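You operate a simulated robot arm through the tools that you are given. There is no shell and no other tool. Be economical: measure what you need, move in short steps, check, and stop when the job is done.

You run a simulated robot arm. Do the job below in one go: nothing can be reset, and whatever is moved stays where it is left.

TASK
Take the orange cloth on the top of the chest and put it away on the top of the side cabinet.
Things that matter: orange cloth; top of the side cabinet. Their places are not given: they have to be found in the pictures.

Only the result counts: the job must be done as asked and must still hold three seconds after the hand-in. Knocking over, shifting, dropping, spilling or breaking anything else fails it.

THE ROBOT
A 7-joint arm with a two-finger parallel gripper, fixed in place. Base frame: the origin is at the foot of the arm, x ahead of it, y to its left, z up. Units: m, degrees, N and s.
With the tool pointing down near the work surface it reaches from about 0.3 to 0.68 m from the base axis. Its first joint turns from -66.0 to 66.0 degrees. Payload 1.57 kg.
Tool frame: the origin (TCP) lies between the finger pads and is the grasp point; the fingertips stand 0.03 m ahead of it; z points along the fingers, y is the line along which they close. The gripper opens to 0.11 m. The fingers are 0.024 m wide and 0.012 m thick; the gripper's body (0.048 by 0.112 m) begins 0.078 m behind the TCP.
Orientation is that of the tool frame in the base frame, as a unit quaternion [x, y, z, w]. With the fingers straight down and closing along the base's y, the tool's x points along the base's -x, its y along +y and its z along -z.

THE INTERFACE
- The arm moves only by the tool play_rows. Its argument "steps" is a list of rows, each a list of 3 entries, a list of its own where there are three numbers: the finger opening in m, from 0 to 0.11, then the shift along the tool's x, y, z in m, then the turn about the tool's z in degrees. In form: [[gripper, [dx, dy, dz], twist], ...]. A call has 1 to 8 rows; each row shifts and turns the commanded pose from where the row before left it, along the tool's axes as they then stand. Each row takes 0.2 s and may step no farther than 0.05 m and 8.6 degrees from the row before; otherwise, or with a gripper value out of range, the whole call is refused. Where a pose cannot be reached the arm comes as near as it can. A force on the tool above 40 N (or 10 N above the force at the start of the call, whichever is more), or a blocked arm, ends the call early, and 0.2 s more pass. The fingers move at their own pace (about 0.108 m/s each) and stop on an object; they squeeze with about 35 N. The grip force told is the motor's: it shows also when the fingers shut on nothing. Time passes only in rows, and 0.2 s behind the last, so rows that do not move let the fingers close. The reply holds the time, the measured pose of the TCP, the force on the tool along the base axes, the opening and the grip force, in the units named above and with some noise.
- Cameras (640 x 400 px; columns grow to the right, rows downward): "scene" is fixed at [0.1609, -0.4, 1.3865]; the picture's right is [0.77, -0.64, 0.00], its down [-0.47, -0.56, -0.68] and it looks along [0.44, 0.52, -0.73] (base axes); focal length 271 px, centre (320, 200). "wrist" rides on the gripper at [-0.036, 0, -0.08] in the tool frame; the picture's right is [0.00, -1.00, 0.00], its down [0.97, 0.00, -0.24] and it looks along [0.24, 0.00, 0.97] (tool axes); focal length 218 px, centre (320, 200).
- capture(camera): a new picture of that camera. No time passes.
- point_at(camera, pixels): for up to 12 pixels [column, row] of the newest picture of that camera ("zoom" is the newest enlarged one), the place [x, y, z] in the base frame of the surface seen there, good to about 0.003 m. No time passes.
- inspect(camera, box): a new picture of the part [left, top, right, bottom] of that camera's present view, enlarged. No time passes.
- close_job(): hands the job in; it is judged then, once.

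Keep the steps short. Do not move on a guess: measure, check each grasp and each placing, and mend mistakes. In all there are 60 turns and 26 pictures (those below and enlarged ones count). Leave the gripper open and the arm clear of the work at the hand-in unless told otherwise, and finish with a single line.

The tools are called after "Request:" by a JSON object that holds its "op" and its "data". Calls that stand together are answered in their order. play_rows: Moves the arm, as the interface text tells. Its arguments: {"type":"object","properties":{"steps":{"type":"array"}},"required":["steps"]} The other tools are called the same way: capture (camera) takes a picture; point_at (camera, pixels) gives the place of the surface under pixels of a picture; inspect (camera, box) takes an enlarged picture of a part of a camera's view; close_job () hands the job in.

At the start:

```text
t: 0.0
eef_pos: [0.4291, -0.0594, 1.1424]
orientation: [-0.001, 1.0, -0.001, -0.001]
ft_force: [-0.4, -0.2, 0.1]
grip_width: 0.1102
finger_force: 0.0
```

scene: 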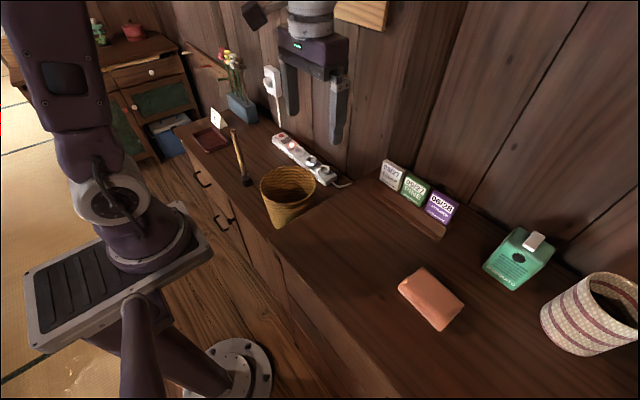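
wrist: 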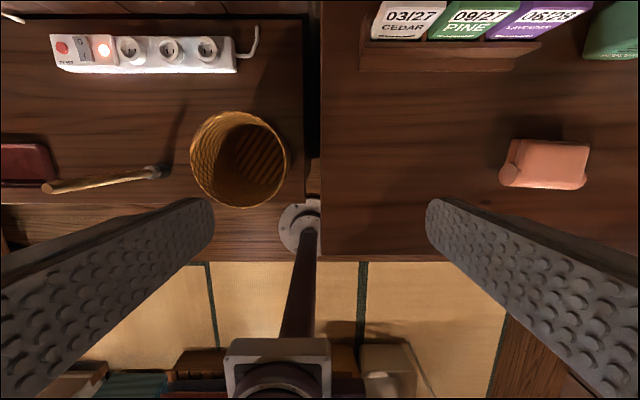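

The orange cloth is at about (432,298) in the scene picture. The surface with the basket, left of the chest, may be the side cabinet. I'll measure the heights of the surfaces and the cloth.

Request:
{"op": "point_at", "data": {"camera": "scene", "pixels": [[430, 268], [463, 303], [438, 330], [400, 288], [432, 295], [380, 300], [350, 230], [240, 135], [215, 165], [260, 165], [300, 190], [140, 50]]}}

Request:
{"op": "point_at", "data": {"camera": "wrist", "pixels": [[545, 165], [512, 160], [590, 150], [584, 185], [505, 182], [400, 150], [310, 190], [340, 190], [150, 110], [240, 160], [250, 220], [100, 185]]}}

Request:
{"op": "inspect", "data": {"camera": "scene", "box": [80, 0, 360, 240]}}

Request:
{"op": "inspect", "data": {"camera": "scene", "box": [340, 220, 500, 350]}}

```text
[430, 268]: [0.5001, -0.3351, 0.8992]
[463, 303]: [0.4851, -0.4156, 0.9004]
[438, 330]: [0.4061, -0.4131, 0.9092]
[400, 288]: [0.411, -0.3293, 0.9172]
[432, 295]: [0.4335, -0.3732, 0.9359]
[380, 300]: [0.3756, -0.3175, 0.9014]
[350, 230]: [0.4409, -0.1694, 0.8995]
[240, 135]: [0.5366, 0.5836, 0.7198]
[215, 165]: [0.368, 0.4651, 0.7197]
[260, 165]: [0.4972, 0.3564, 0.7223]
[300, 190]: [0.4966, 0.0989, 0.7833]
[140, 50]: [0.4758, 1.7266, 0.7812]
```

```text
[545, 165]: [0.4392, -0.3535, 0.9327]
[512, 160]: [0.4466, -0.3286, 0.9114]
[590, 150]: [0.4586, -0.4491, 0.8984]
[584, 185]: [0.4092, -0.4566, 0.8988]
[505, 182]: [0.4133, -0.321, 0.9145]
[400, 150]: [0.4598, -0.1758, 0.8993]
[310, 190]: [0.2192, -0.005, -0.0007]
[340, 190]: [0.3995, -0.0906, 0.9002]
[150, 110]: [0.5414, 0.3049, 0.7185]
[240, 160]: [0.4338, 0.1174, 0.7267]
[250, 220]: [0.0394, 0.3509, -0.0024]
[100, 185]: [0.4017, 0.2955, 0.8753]
```

```text
1.67 times, centred on (220, 120) of scene
```

zoom: 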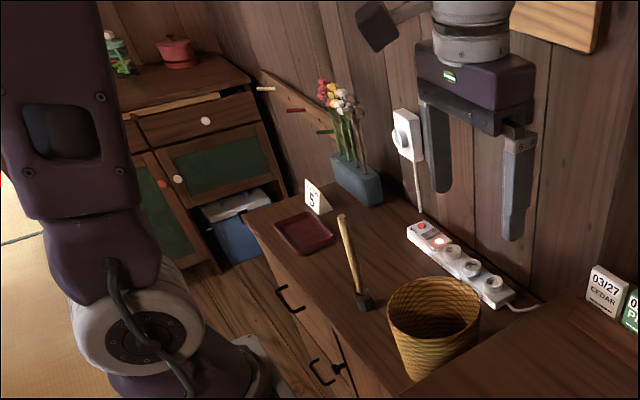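

```text
3.08 times, centred on (420, 285) of scene
```

zoom: 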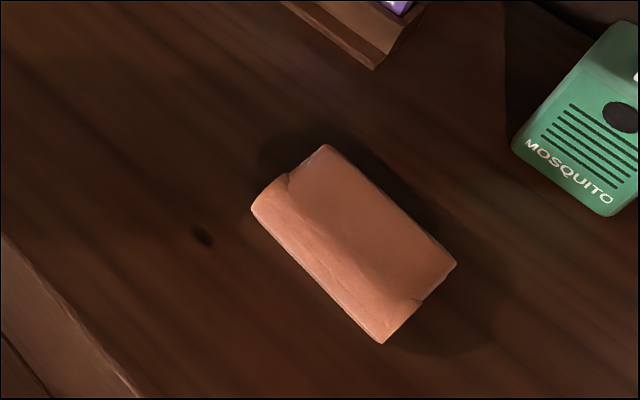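

The side cabinet top is at z≈0.72 and the chest top at 0.90. Next I'll measure the obstacles on the cabinet: the basket, the upright mallet, the tray, the strip and the card. I'll also measure the cloth outline.

Request:
{"op": "point_at", "data": {"camera": "scene", "pixels": [[232, 130], [238, 152], [244, 178], [240, 184], [263, 175], [314, 178], [270, 198], [290, 168], [275, 137], [332, 178], [192, 135], [228, 143]]}}

Request:
{"op": "point_at", "data": {"camera": "zoom", "pixels": [[325, 150], [450, 265], [382, 335], [258, 208], [352, 240], [320, 215], [400, 285], [300, 180], [318, 272], [420, 240], [375, 200], [340, 290]]}}

Request:
{"op": "point_at", "data": {"camera": "wrist", "pixels": [[45, 187], [90, 183], [130, 176], [160, 171], [192, 160], [285, 160], [240, 113], [240, 203], [60, 70], [235, 68], [50, 160], [180, 195]]}}

```text
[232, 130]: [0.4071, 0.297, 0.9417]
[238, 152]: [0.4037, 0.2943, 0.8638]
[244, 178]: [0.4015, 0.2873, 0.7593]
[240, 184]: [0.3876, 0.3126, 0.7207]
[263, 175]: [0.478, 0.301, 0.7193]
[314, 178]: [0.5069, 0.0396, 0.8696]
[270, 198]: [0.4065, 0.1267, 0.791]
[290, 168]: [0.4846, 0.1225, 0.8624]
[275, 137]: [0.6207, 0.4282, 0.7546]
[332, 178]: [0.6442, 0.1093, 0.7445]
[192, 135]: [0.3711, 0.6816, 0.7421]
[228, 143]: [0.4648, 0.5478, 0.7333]
```

```text
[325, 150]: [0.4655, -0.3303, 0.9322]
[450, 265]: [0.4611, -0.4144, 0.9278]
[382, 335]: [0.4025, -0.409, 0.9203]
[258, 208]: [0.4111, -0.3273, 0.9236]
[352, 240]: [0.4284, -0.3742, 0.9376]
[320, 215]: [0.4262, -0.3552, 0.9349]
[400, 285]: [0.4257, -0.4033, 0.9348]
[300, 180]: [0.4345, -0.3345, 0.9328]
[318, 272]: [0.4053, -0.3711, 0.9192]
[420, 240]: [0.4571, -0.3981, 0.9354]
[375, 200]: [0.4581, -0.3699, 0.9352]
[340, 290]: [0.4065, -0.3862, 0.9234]
```

```text
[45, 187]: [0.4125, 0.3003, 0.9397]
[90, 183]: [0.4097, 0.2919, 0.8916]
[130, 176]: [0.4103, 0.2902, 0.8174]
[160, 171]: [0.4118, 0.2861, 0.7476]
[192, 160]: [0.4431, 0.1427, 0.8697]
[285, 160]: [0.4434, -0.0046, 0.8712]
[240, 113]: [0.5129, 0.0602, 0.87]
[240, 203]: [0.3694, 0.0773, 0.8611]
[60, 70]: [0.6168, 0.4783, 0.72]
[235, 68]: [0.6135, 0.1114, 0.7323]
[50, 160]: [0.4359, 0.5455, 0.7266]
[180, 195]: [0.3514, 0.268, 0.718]
```

The cloth is about 0.06 (x) × 0.085 (y) × 0.035 m, centred near (0.435, -0.371) and aligned with the axes. There is free space on the cabinet near (0.50, 0.39), well clear of the mallet (0.405, 0.29), the basket, the strip (x≥0.59) and the tray (y≥0.5). I'll move above the cloth at the present height first.

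Request:
{"op": "play_rows", "data": {"steps": [[0.11, [-0.001, -0.0445, 0], 0], [0.11, [-0.001, -0.0445, 0], 0], [0.11, [-0.001, -0.0445, 0], 0], [0.11, [-0.001, -0.0445, 0], 0], [0.11, [-0.001, -0.0445, 0], 0], [0.11, [-0.001, -0.0445, 0], 0], [0.11, [0, -0.0445, 0], 0]]}}

Request:
{"op": "play_rows", "data": {"steps": [[0.11, [0, 0, 0], 8.5], [0.11, [0, 0, 0], 8.5], [0.11, [0, 0, 0], 8.5], [0.11, [0, 0, 0], 8.5], [0.11, [0, 0, 0], 8.5], [0.11, [0, 0, 0], 8.5], [0.11, [0, 0, 0], 8.5]]}}

Request:
{"op": "play_rows", "data": {"steps": [[0.11, [0, 0, 0], 8.5], [0.11, [0, 0, 0], 8.5], [0.11, [0, 0, 0], 8.5], [0.11, [0, 0, 0], 5], [0.11, [0, 0, 0], 0]]}}

Request:
{"op": "capture", "data": {"camera": "wrist"}}

```text
t: 1.6
eef_pos: [0.4331, -0.3712, 1.1414]
orientation: [0.001, 1.0, 0.0, 0.0]
ft_force: [-0.4, 0.7, -0.4]
grip_width: 0.1099
finger_force: 0.0
```

```text
t: 3.2
eef_pos: [0.4346, -0.3717, 1.1436]
orientation: [0.497, 0.868, 0.0, 0.0]
ft_force: [0.0, 0.5, 0.3]
grip_width: 0.11
finger_force: 0.0
```

```text
t: 4.4
eef_pos: [0.435, -0.3703, 1.1428]
orientation: [0.708, 0.706, 0.0, 0.0]
ft_force: [0.4, -0.1, 0.2]
grip_width: 0.11
finger_force: 0.2
```

```text
21 pictures are left
```

wrist: 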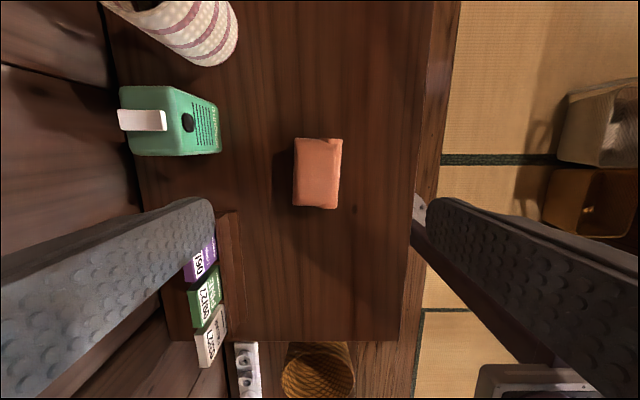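

The gripper now closes along x with the cloth between the fingers. I'll check the exact centre of the cloth and how near the card rack is to the fingers.

Request:
{"op": "point_at", "data": {"camera": "wrist", "pixels": [[298, 145], [336, 145], [334, 203], [297, 201], [317, 172], [240, 222], [230, 215], [205, 262], [218, 150], [188, 120]]}}

```text
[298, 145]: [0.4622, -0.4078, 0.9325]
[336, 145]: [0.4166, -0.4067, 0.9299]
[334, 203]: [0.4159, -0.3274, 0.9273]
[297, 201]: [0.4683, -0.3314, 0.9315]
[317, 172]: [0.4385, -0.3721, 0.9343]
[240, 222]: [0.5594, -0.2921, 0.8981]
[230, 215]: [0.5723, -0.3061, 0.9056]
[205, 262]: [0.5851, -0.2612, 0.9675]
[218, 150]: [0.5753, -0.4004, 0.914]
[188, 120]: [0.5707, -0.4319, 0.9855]
```

Cloth centre is about (0.437, -0.369) and the neighbours are at x≥0.56, so the fingers have room. I'll descend to a TCP height of about 0.94, which puts the tips at about 0.91.

Request:
{"op": "play_rows", "data": {"steps": [[0.11, [0.001, 0.002, 0.045], 0], [0.11, [0, 0, 0.045], 0], [0.11, [0, 0, 0.045], 0], [0.11, [0, 0, 0.04], 0], [0.11, [0, 0, 0.02], 0], [0.11, [0, 0, 0.008], 0], [0.11, [0, 0, 0], 0]]}}

Request:
{"op": "capture", "data": {"camera": "wrist"}}

```text
t: 6.0
eef_pos: [0.4359, -0.3693, 0.9389]
orientation: [0.707, 0.707, 0.0, 0.0]
ft_force: [0.0, 0.1, -1.1]
grip_width: 0.1099
finger_force: 0.0
```

```text
20 pictures are left
```

wrist: 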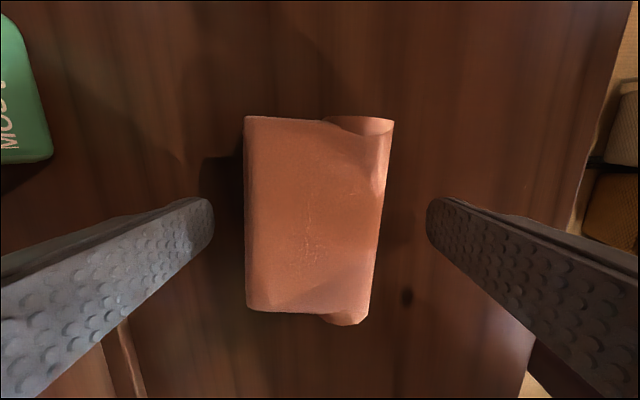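

The cloth lies clear between the two fingers. I'll close the fingers and check the grip.

Request:
{"op": "play_rows", "data": {"steps": [[0.08, [0, 0, 0], 0], [0.06, [0, 0, 0], 0], [0.04, [0, 0, 0], 0], [0.02, [0, 0, 0], 0], [0.02, [0, 0, 0], 0], [0.02, [0, 0, 0], 0]]}}

```text
t: 7.4
eef_pos: [0.4366, -0.3695, 0.9394]
orientation: [0.707, 0.707, 0.0, 0.0]
ft_force: [-0.5, -0.1, -0.4]
grip_width: 0.0676
finger_force: 34.6
```

The fingers stopped at 0.068 m with 34.6 N, so the cloth is held. I'll lift it straight up.

Request:
{"op": "play_rows", "data": {"steps": [[0.02, [0, 0, -0.02], 0], [0.02, [0, 0, -0.04], 0], [0.02, [0, 0, -0.04], 0], [0.02, [0, 0, -0.04], 0], [0.02, [0, 0, -0.04], 0], [0.02, [0, 0, -0.03], 0], [0.02, [0, 0, 0], 0]]}}

Request:
{"op": "capture", "data": {"camera": "wrist"}}

```text
t: 9.0
eef_pos: [0.4364, -0.3705, 1.1504]
orientation: [0.707, 0.707, 0.0, 0.001]
ft_force: [-1.0, 0.1, -0.3]
grip_width: 0.0674
finger_force: 34.9
```

```text
19 pictures are left
```

wrist: 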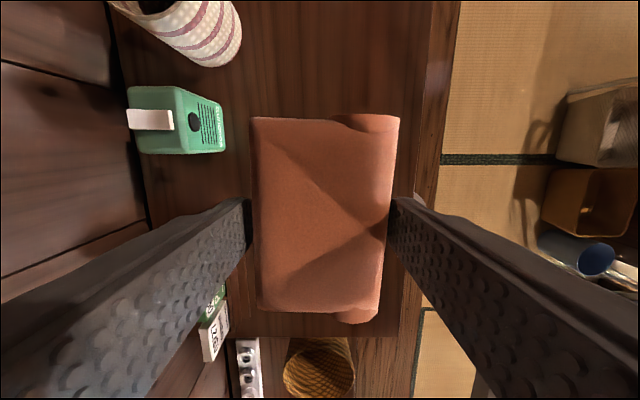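

The cloth is held firmly and lifted. I'll turn the tool back 90° so it closes along y, then carry the cloth along +y, well above the mallet top (0.945).

Request:
{"op": "play_rows", "data": {"steps": [[0.02, [0, 0, 0], -8.5], [0.02, [0, 0, 0], -8.5], [0.02, [0, 0, 0], -8.5], [0.02, [0, 0, 0], -8.5], [0.02, [0, 0, 0], -8.5], [0.02, [0, 0, 0], -8.5]]}}

Request:
{"op": "play_rows", "data": {"steps": [[0.02, [0, 0, 0], -8.5], [0.02, [0, 0, 0], -8.5], [0.02, [0, 0, 0], -8.5], [0.02, [0, 0, 0], -8.5], [0.02, [0, 0, 0], -5], [0.02, [0, 0, 0], 0]]}}

Request:
{"op": "play_rows", "data": {"steps": [[0.02, [-0.003, 0.04, 0], 0], [0.02, [-0.003, 0.04, 0], 0], [0.02, [-0.003, 0.04, 0], 0], [0.02, [-0.003, 0.04, 0], 0], [0.02, [-0.003, 0.04, 0], 0], [0.02, [-0.003, 0.04, 0], 0], [0.02, [-0.003, 0.04, 0], 0], [0.02, [-0.003, 0.04, 0], 0]]}}

Request:
{"op": "play_rows", "data": {"steps": [[0.02, [-0.004, 0.04, 0], 0], [0.02, [-0.004, 0.04, 0], 0], [0.02, [-0.004, 0.04, 0], 0], [0.02, [-0.004, 0.04, 0], 0], [0.02, [-0.004, 0.04, 0], 0], [0.02, [-0.004, 0.04, 0], 0], [0.02, [-0.004, 0.04, 0], 0], [0.02, [-0.004, 0.04, 0], 0]]}}

```text
t: 10.4
eef_pos: [0.4364, -0.3691, 1.1492]
orientation: [0.333, 0.943, 0.0, 0.001]
ft_force: [0.4, 1.3, -0.5]
grip_width: 0.0672
finger_force: 35.4
```

```text
t: 11.8
eef_pos: [0.437, -0.3702, 1.1495]
orientation: [-0.001, 1.0, 0.0, -0.001]
ft_force: [0.4, 0.2, -0.8]
grip_width: 0.0675
finger_force: 34.9
```

```text
t: 13.6
eef_pos: [0.4612, -0.0489, 1.1488]
orientation: [0.001, 1.0, 0.0, -0.001]
ft_force: [-0.6, -0.2, -1.6]
grip_width: 0.0671
finger_force: 35.3
```

```text
t: 15.4
eef_pos: [0.4936, 0.2694, 1.1508]
orientation: [0.001, 1.0, 0.0, 0.0]
ft_force: [-1.1, 0.9, -1.0]
grip_width: 0.0668
finger_force: 35.0
```

Still held, now at (0.494, 0.269). I'll go on to about (0.50, 0.39) and look.

Request:
{"op": "play_rows", "data": {"steps": [[0.02, [-0.002, 0.04, 0], 0], [0.02, [-0.002, 0.04, 0], 0], [0.02, [-0.002, 0.04, 0], 0], [0.02, [0, 0, 0], 0]]}}

Request:
{"op": "capture", "data": {"camera": "wrist"}}

Request:
{"op": "capture", "data": {"camera": "scene"}}

```text
t: 16.4
eef_pos: [0.4908, 0.3572, 1.1474]
orientation: [0.0, 1.0, -0.001, 0.001]
ft_force: [-0.2, -0.7, -0.1]
grip_width: 0.0667
finger_force: 35.1
out of reach, approached as far as the arm can: row 3
```

```text
18 pictures are left
```

wrist: 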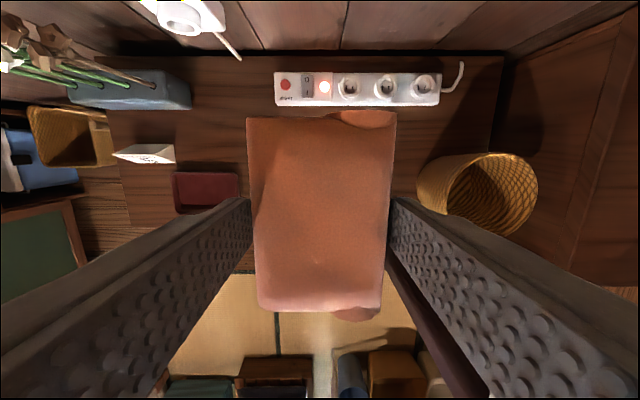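

```text
17 pictures are left
```

scene: 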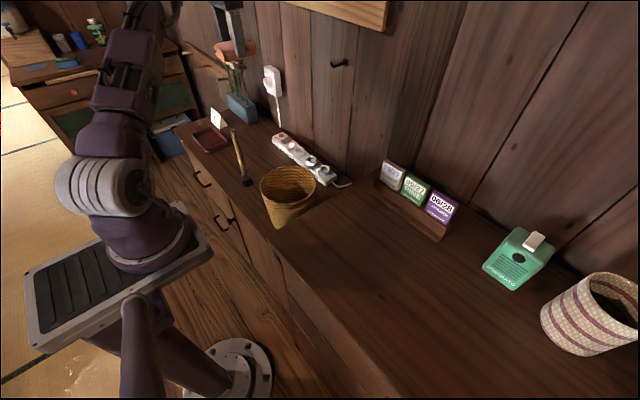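

The arm's reach is limited here, and the mallet lies on the line between base and target, so the forearm could brush it. A spot near (0.52, 0.235) looks better: it is off that line and between the mallet and the basket. I'll measure the strip's front edge and the free area there, and move back towards it.

Request:
{"op": "point_at", "data": {"camera": "scene", "pixels": [[273, 143], [290, 160], [315, 183], [268, 160], [280, 165], [247, 178], [252, 186], [275, 170], [232, 129], [263, 178]]}}

Request:
{"op": "play_rows", "data": {"steps": [[0.02, [0, -0.03, 0], 0], [0.02, [0, -0.03, 0], 0], [0.02, [0, -0.03, 0], 0], [0.02, [0, -0.03, 0], 0], [0.02, [0, 0, 0], 0]]}}

```text
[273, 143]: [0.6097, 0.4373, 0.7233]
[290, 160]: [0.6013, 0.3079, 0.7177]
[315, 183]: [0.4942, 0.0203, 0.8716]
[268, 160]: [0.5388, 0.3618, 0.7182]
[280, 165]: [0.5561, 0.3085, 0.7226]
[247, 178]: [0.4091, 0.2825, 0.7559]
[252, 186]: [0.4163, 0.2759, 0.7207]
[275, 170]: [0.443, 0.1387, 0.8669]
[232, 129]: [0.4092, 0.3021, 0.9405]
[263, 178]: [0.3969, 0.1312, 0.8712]
```

```text
t: 17.6
eef_pos: [0.4905, 0.235, 1.1467]
orientation: [-0.001, 1.0, 0.001, 0.0]
ft_force: [-0.4, 0.3, -0.3]
grip_width: 0.0667
finger_force: 35.1
```

I'm at (0.4905, 0.235). The strip's front edge is at x≈0.605. I'll move to x=0.52 while descending about 0.15, then look.

Request:
{"op": "play_rows", "data": {"steps": [[0.02, [0, 0, 0.04], 0], [0.02, [-0.01, 0, 0.04], 0], [0.02, [-0.01, 0, 0.04], 0], [0.02, [-0.01, 0, 0.03], 0], [0.02, [0, 0, 0], 0]]}}

Request:
{"op": "capture", "data": {"camera": "scene"}}

Request:
{"op": "capture", "data": {"camera": "wrist"}}

```text
t: 18.8
eef_pos: [0.5215, 0.2384, 0.9965]
orientation: [0.0, 1.0, 0.0, 0.0]
ft_force: [-1.0, -1.0, -0.4]
grip_width: 0.0665
finger_force: 35.1
```

```text
16 pictures are left
```

scene: 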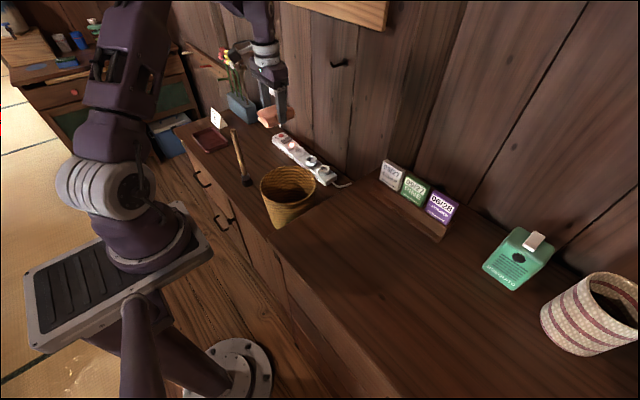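

```text
15 pictures are left
```

wrist: 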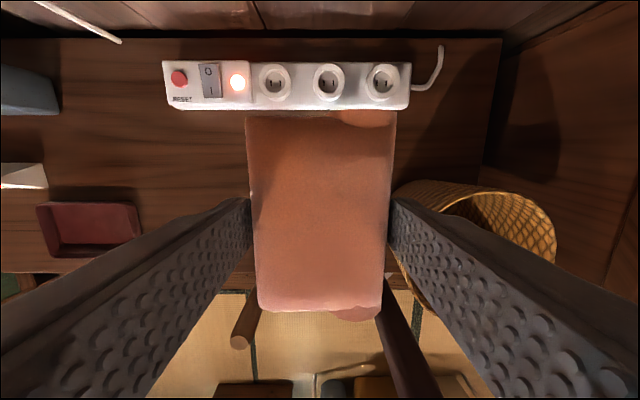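

All is clear: the mallet handle shows at (245,325), behind and left of the fingers. I'll descend another 0.12 and check how near the wrist links come to the mallet.

Request:
{"op": "play_rows", "data": {"steps": [[0.02, [0, 0, 0.03], 0], [0.02, [0, 0, 0.03], 0], [0.02, [0, 0, 0.03], 0], [0.02, [0, 0, 0.03], 0], [0.02, [0, 0, 0], 0]]}}

Request:
{"op": "inspect", "data": {"camera": "scene", "box": [160, 0, 400, 240]}}

```text
t: 20.0
eef_pos: [0.5219, 0.2387, 0.8789]
orientation: [0.0, 1.0, 0.0, 0.0]
ft_force: [0.9, 0.1, -0.1]
grip_width: 0.067
finger_force: 34.9
```

```text
1.67 times, centred on (280, 120) of scene
```

zoom: 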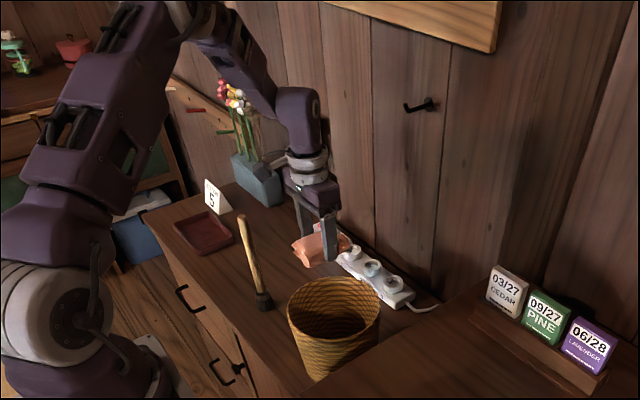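

The forearm stays high above the mallet, with room to spare. I'll lower the cloth to just above the cabinet top (TCP 0.762).

Request:
{"op": "play_rows", "data": {"steps": [[0.02, [0, 0, 0.03], 0], [0.02, [0, 0, 0.03], 0], [0.02, [0, 0, 0.025], 0], [0.02, [0, 0, 0.02], 0], [0.02, [0, 0, 0.01], 0], [0.02, [0, 0, 0], 0]]}}

Request:
{"op": "inspect", "data": {"camera": "scene", "box": [160, 0, 400, 240]}}

Request:
{"op": "capture", "data": {"camera": "wrist"}}

```text
t: 21.4
eef_pos: [0.521, 0.2378, 0.7616]
orientation: [-0.001, 1.0, -0.001, 0.001]
ft_force: [0.0, -0.2, -0.3]
grip_width: 0.0668
finger_force: 35.1
```

```text
1.67 times, centred on (280, 120) of scene
```

zoom: 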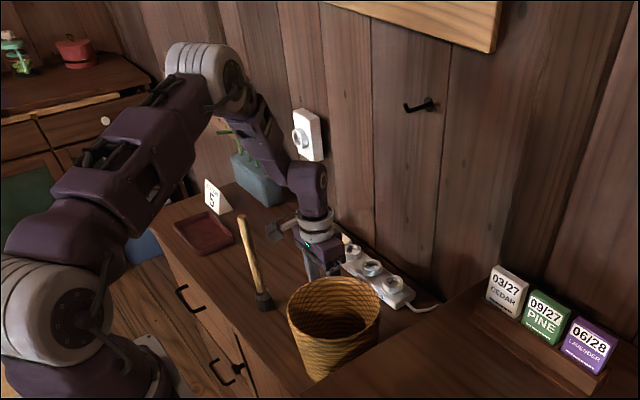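

```text
12 pictures are left
```

wrist: 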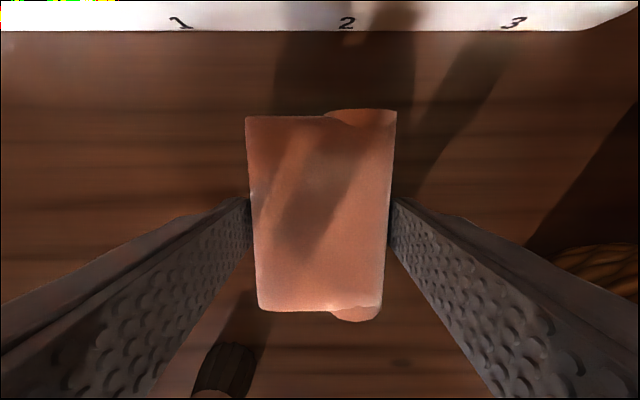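

No contact yet. I'll lower 3 mm more until the cloth rests, then open the fingers. The mallet head at (225,370) is outside the fingers' path.

Request:
{"op": "play_rows", "data": {"steps": [[0.02, [0, 0, 0.003], 0], [0.02, [0, 0, 0], 0], [0.075, [0, 0, 0], 0], [0.09, [0, 0, 0], 0], [0.1, [0, 0, 0], 0], [0.1, [0, 0, 0], 0]]}}

Request:
{"op": "capture", "data": {"camera": "wrist"}}

```text
t: 22.8
eef_pos: [0.5212, 0.2374, 0.7605]
orientation: [0.001, 1.0, 0.0, 0.0]
ft_force: [1.0, 0.5, 0.7]
grip_width: 0.0999
finger_force: 0.1
```

```text
11 pictures are left
```

wrist: 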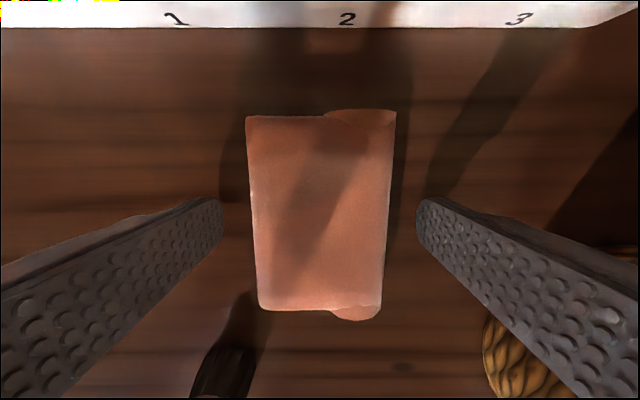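

The cloth rests flat and is released. I'll raise the arm straight up.

Request:
{"op": "play_rows", "data": {"steps": [[0.1, [0, 0, -0.02], 0], [0.1, [0, 0, -0.04], 0], [0.1, [0, 0, -0.045], 0], [0.1, [0, 0, -0.045], 0], [0.1, [0, 0, -0.045], 0], [0.1, [0, 0, -0.045], 0], [0.1, [0, 0, -0.045], 0], [0.1, [0, 0, -0.04], 0]]}}

Request:
{"op": "play_rows", "data": {"steps": [[0.1, [0.02, -0.03, -0.01], 0], [0.1, [0.02, -0.04, 0], 0], [0.1, [0.02, -0.04, 0], 0], [0.1, [0.01, -0.04, 0], 0], [0.1, [0.01, -0.04, 0], 0], [0.1, [0, -0.04, 0], 0], [0.1, [0, -0.04, 0], 0], [0.1, [0, 0, 0], 0]]}}

Request:
{"op": "capture", "data": {"camera": "scene"}}

Request:
{"op": "capture", "data": {"camera": "wrist"}}

```text
t: 24.6
eef_pos: [0.5224, 0.2371, 1.0856]
orientation: [0.0, 1.0, -0.001, 0.0]
ft_force: [-1.0, -0.2, 0.1]
grip_width: 0.0998
finger_force: 0.0
```

```text
t: 26.4
eef_pos: [0.4417, -0.0326, 1.0945]
orientation: [-0.002, 1.0, 0.0, 0.0]
ft_force: [-0.1, -0.7, 0.4]
grip_width: 0.0999
finger_force: 0.1
```

```text
10 pictures are left
```

scene: 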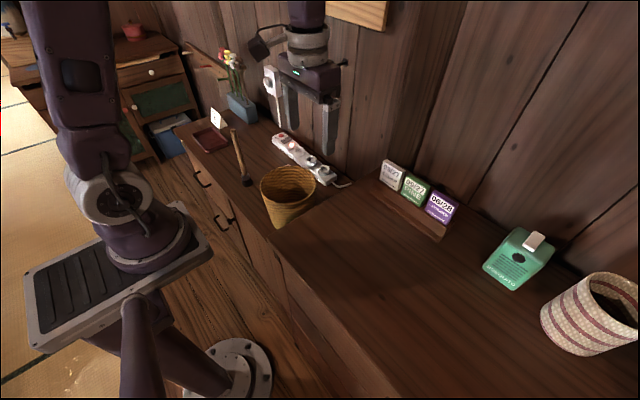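

```text
9 pictures are left
```

wrist: 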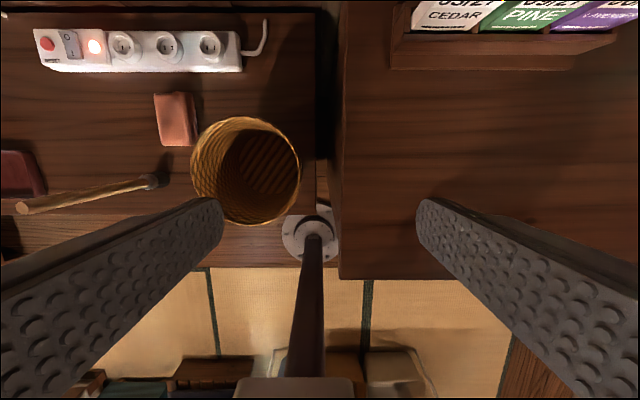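

The wrist picture shows the cloth at (177,119), beside the basket, and everything else unmoved. In the scene view the basket hides it. I'll do a quick height check.

Request:
{"op": "point_at", "data": {"camera": "wrist", "pixels": [[177, 115], [160, 98], [190, 140], [175, 165], [20, 208], [150, 182], [200, 150]]}}

```text
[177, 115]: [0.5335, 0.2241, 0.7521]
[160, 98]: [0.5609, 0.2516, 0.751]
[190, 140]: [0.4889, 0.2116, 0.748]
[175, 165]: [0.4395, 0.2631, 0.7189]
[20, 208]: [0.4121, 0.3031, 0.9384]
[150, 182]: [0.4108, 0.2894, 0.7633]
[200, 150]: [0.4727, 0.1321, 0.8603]
```

The cloth lies flat on the cabinet top (its top is at z≈0.75), the mallet and basket are where they were, and the arm is clear with the gripper open. I'm handing the job in.

Request:
{"op": "close_job", "data": {}}

```text
The job is handed in.
```

The orange cloth now lies flat on top of the side cabinet, nothing else was moved, and the job is handed in.
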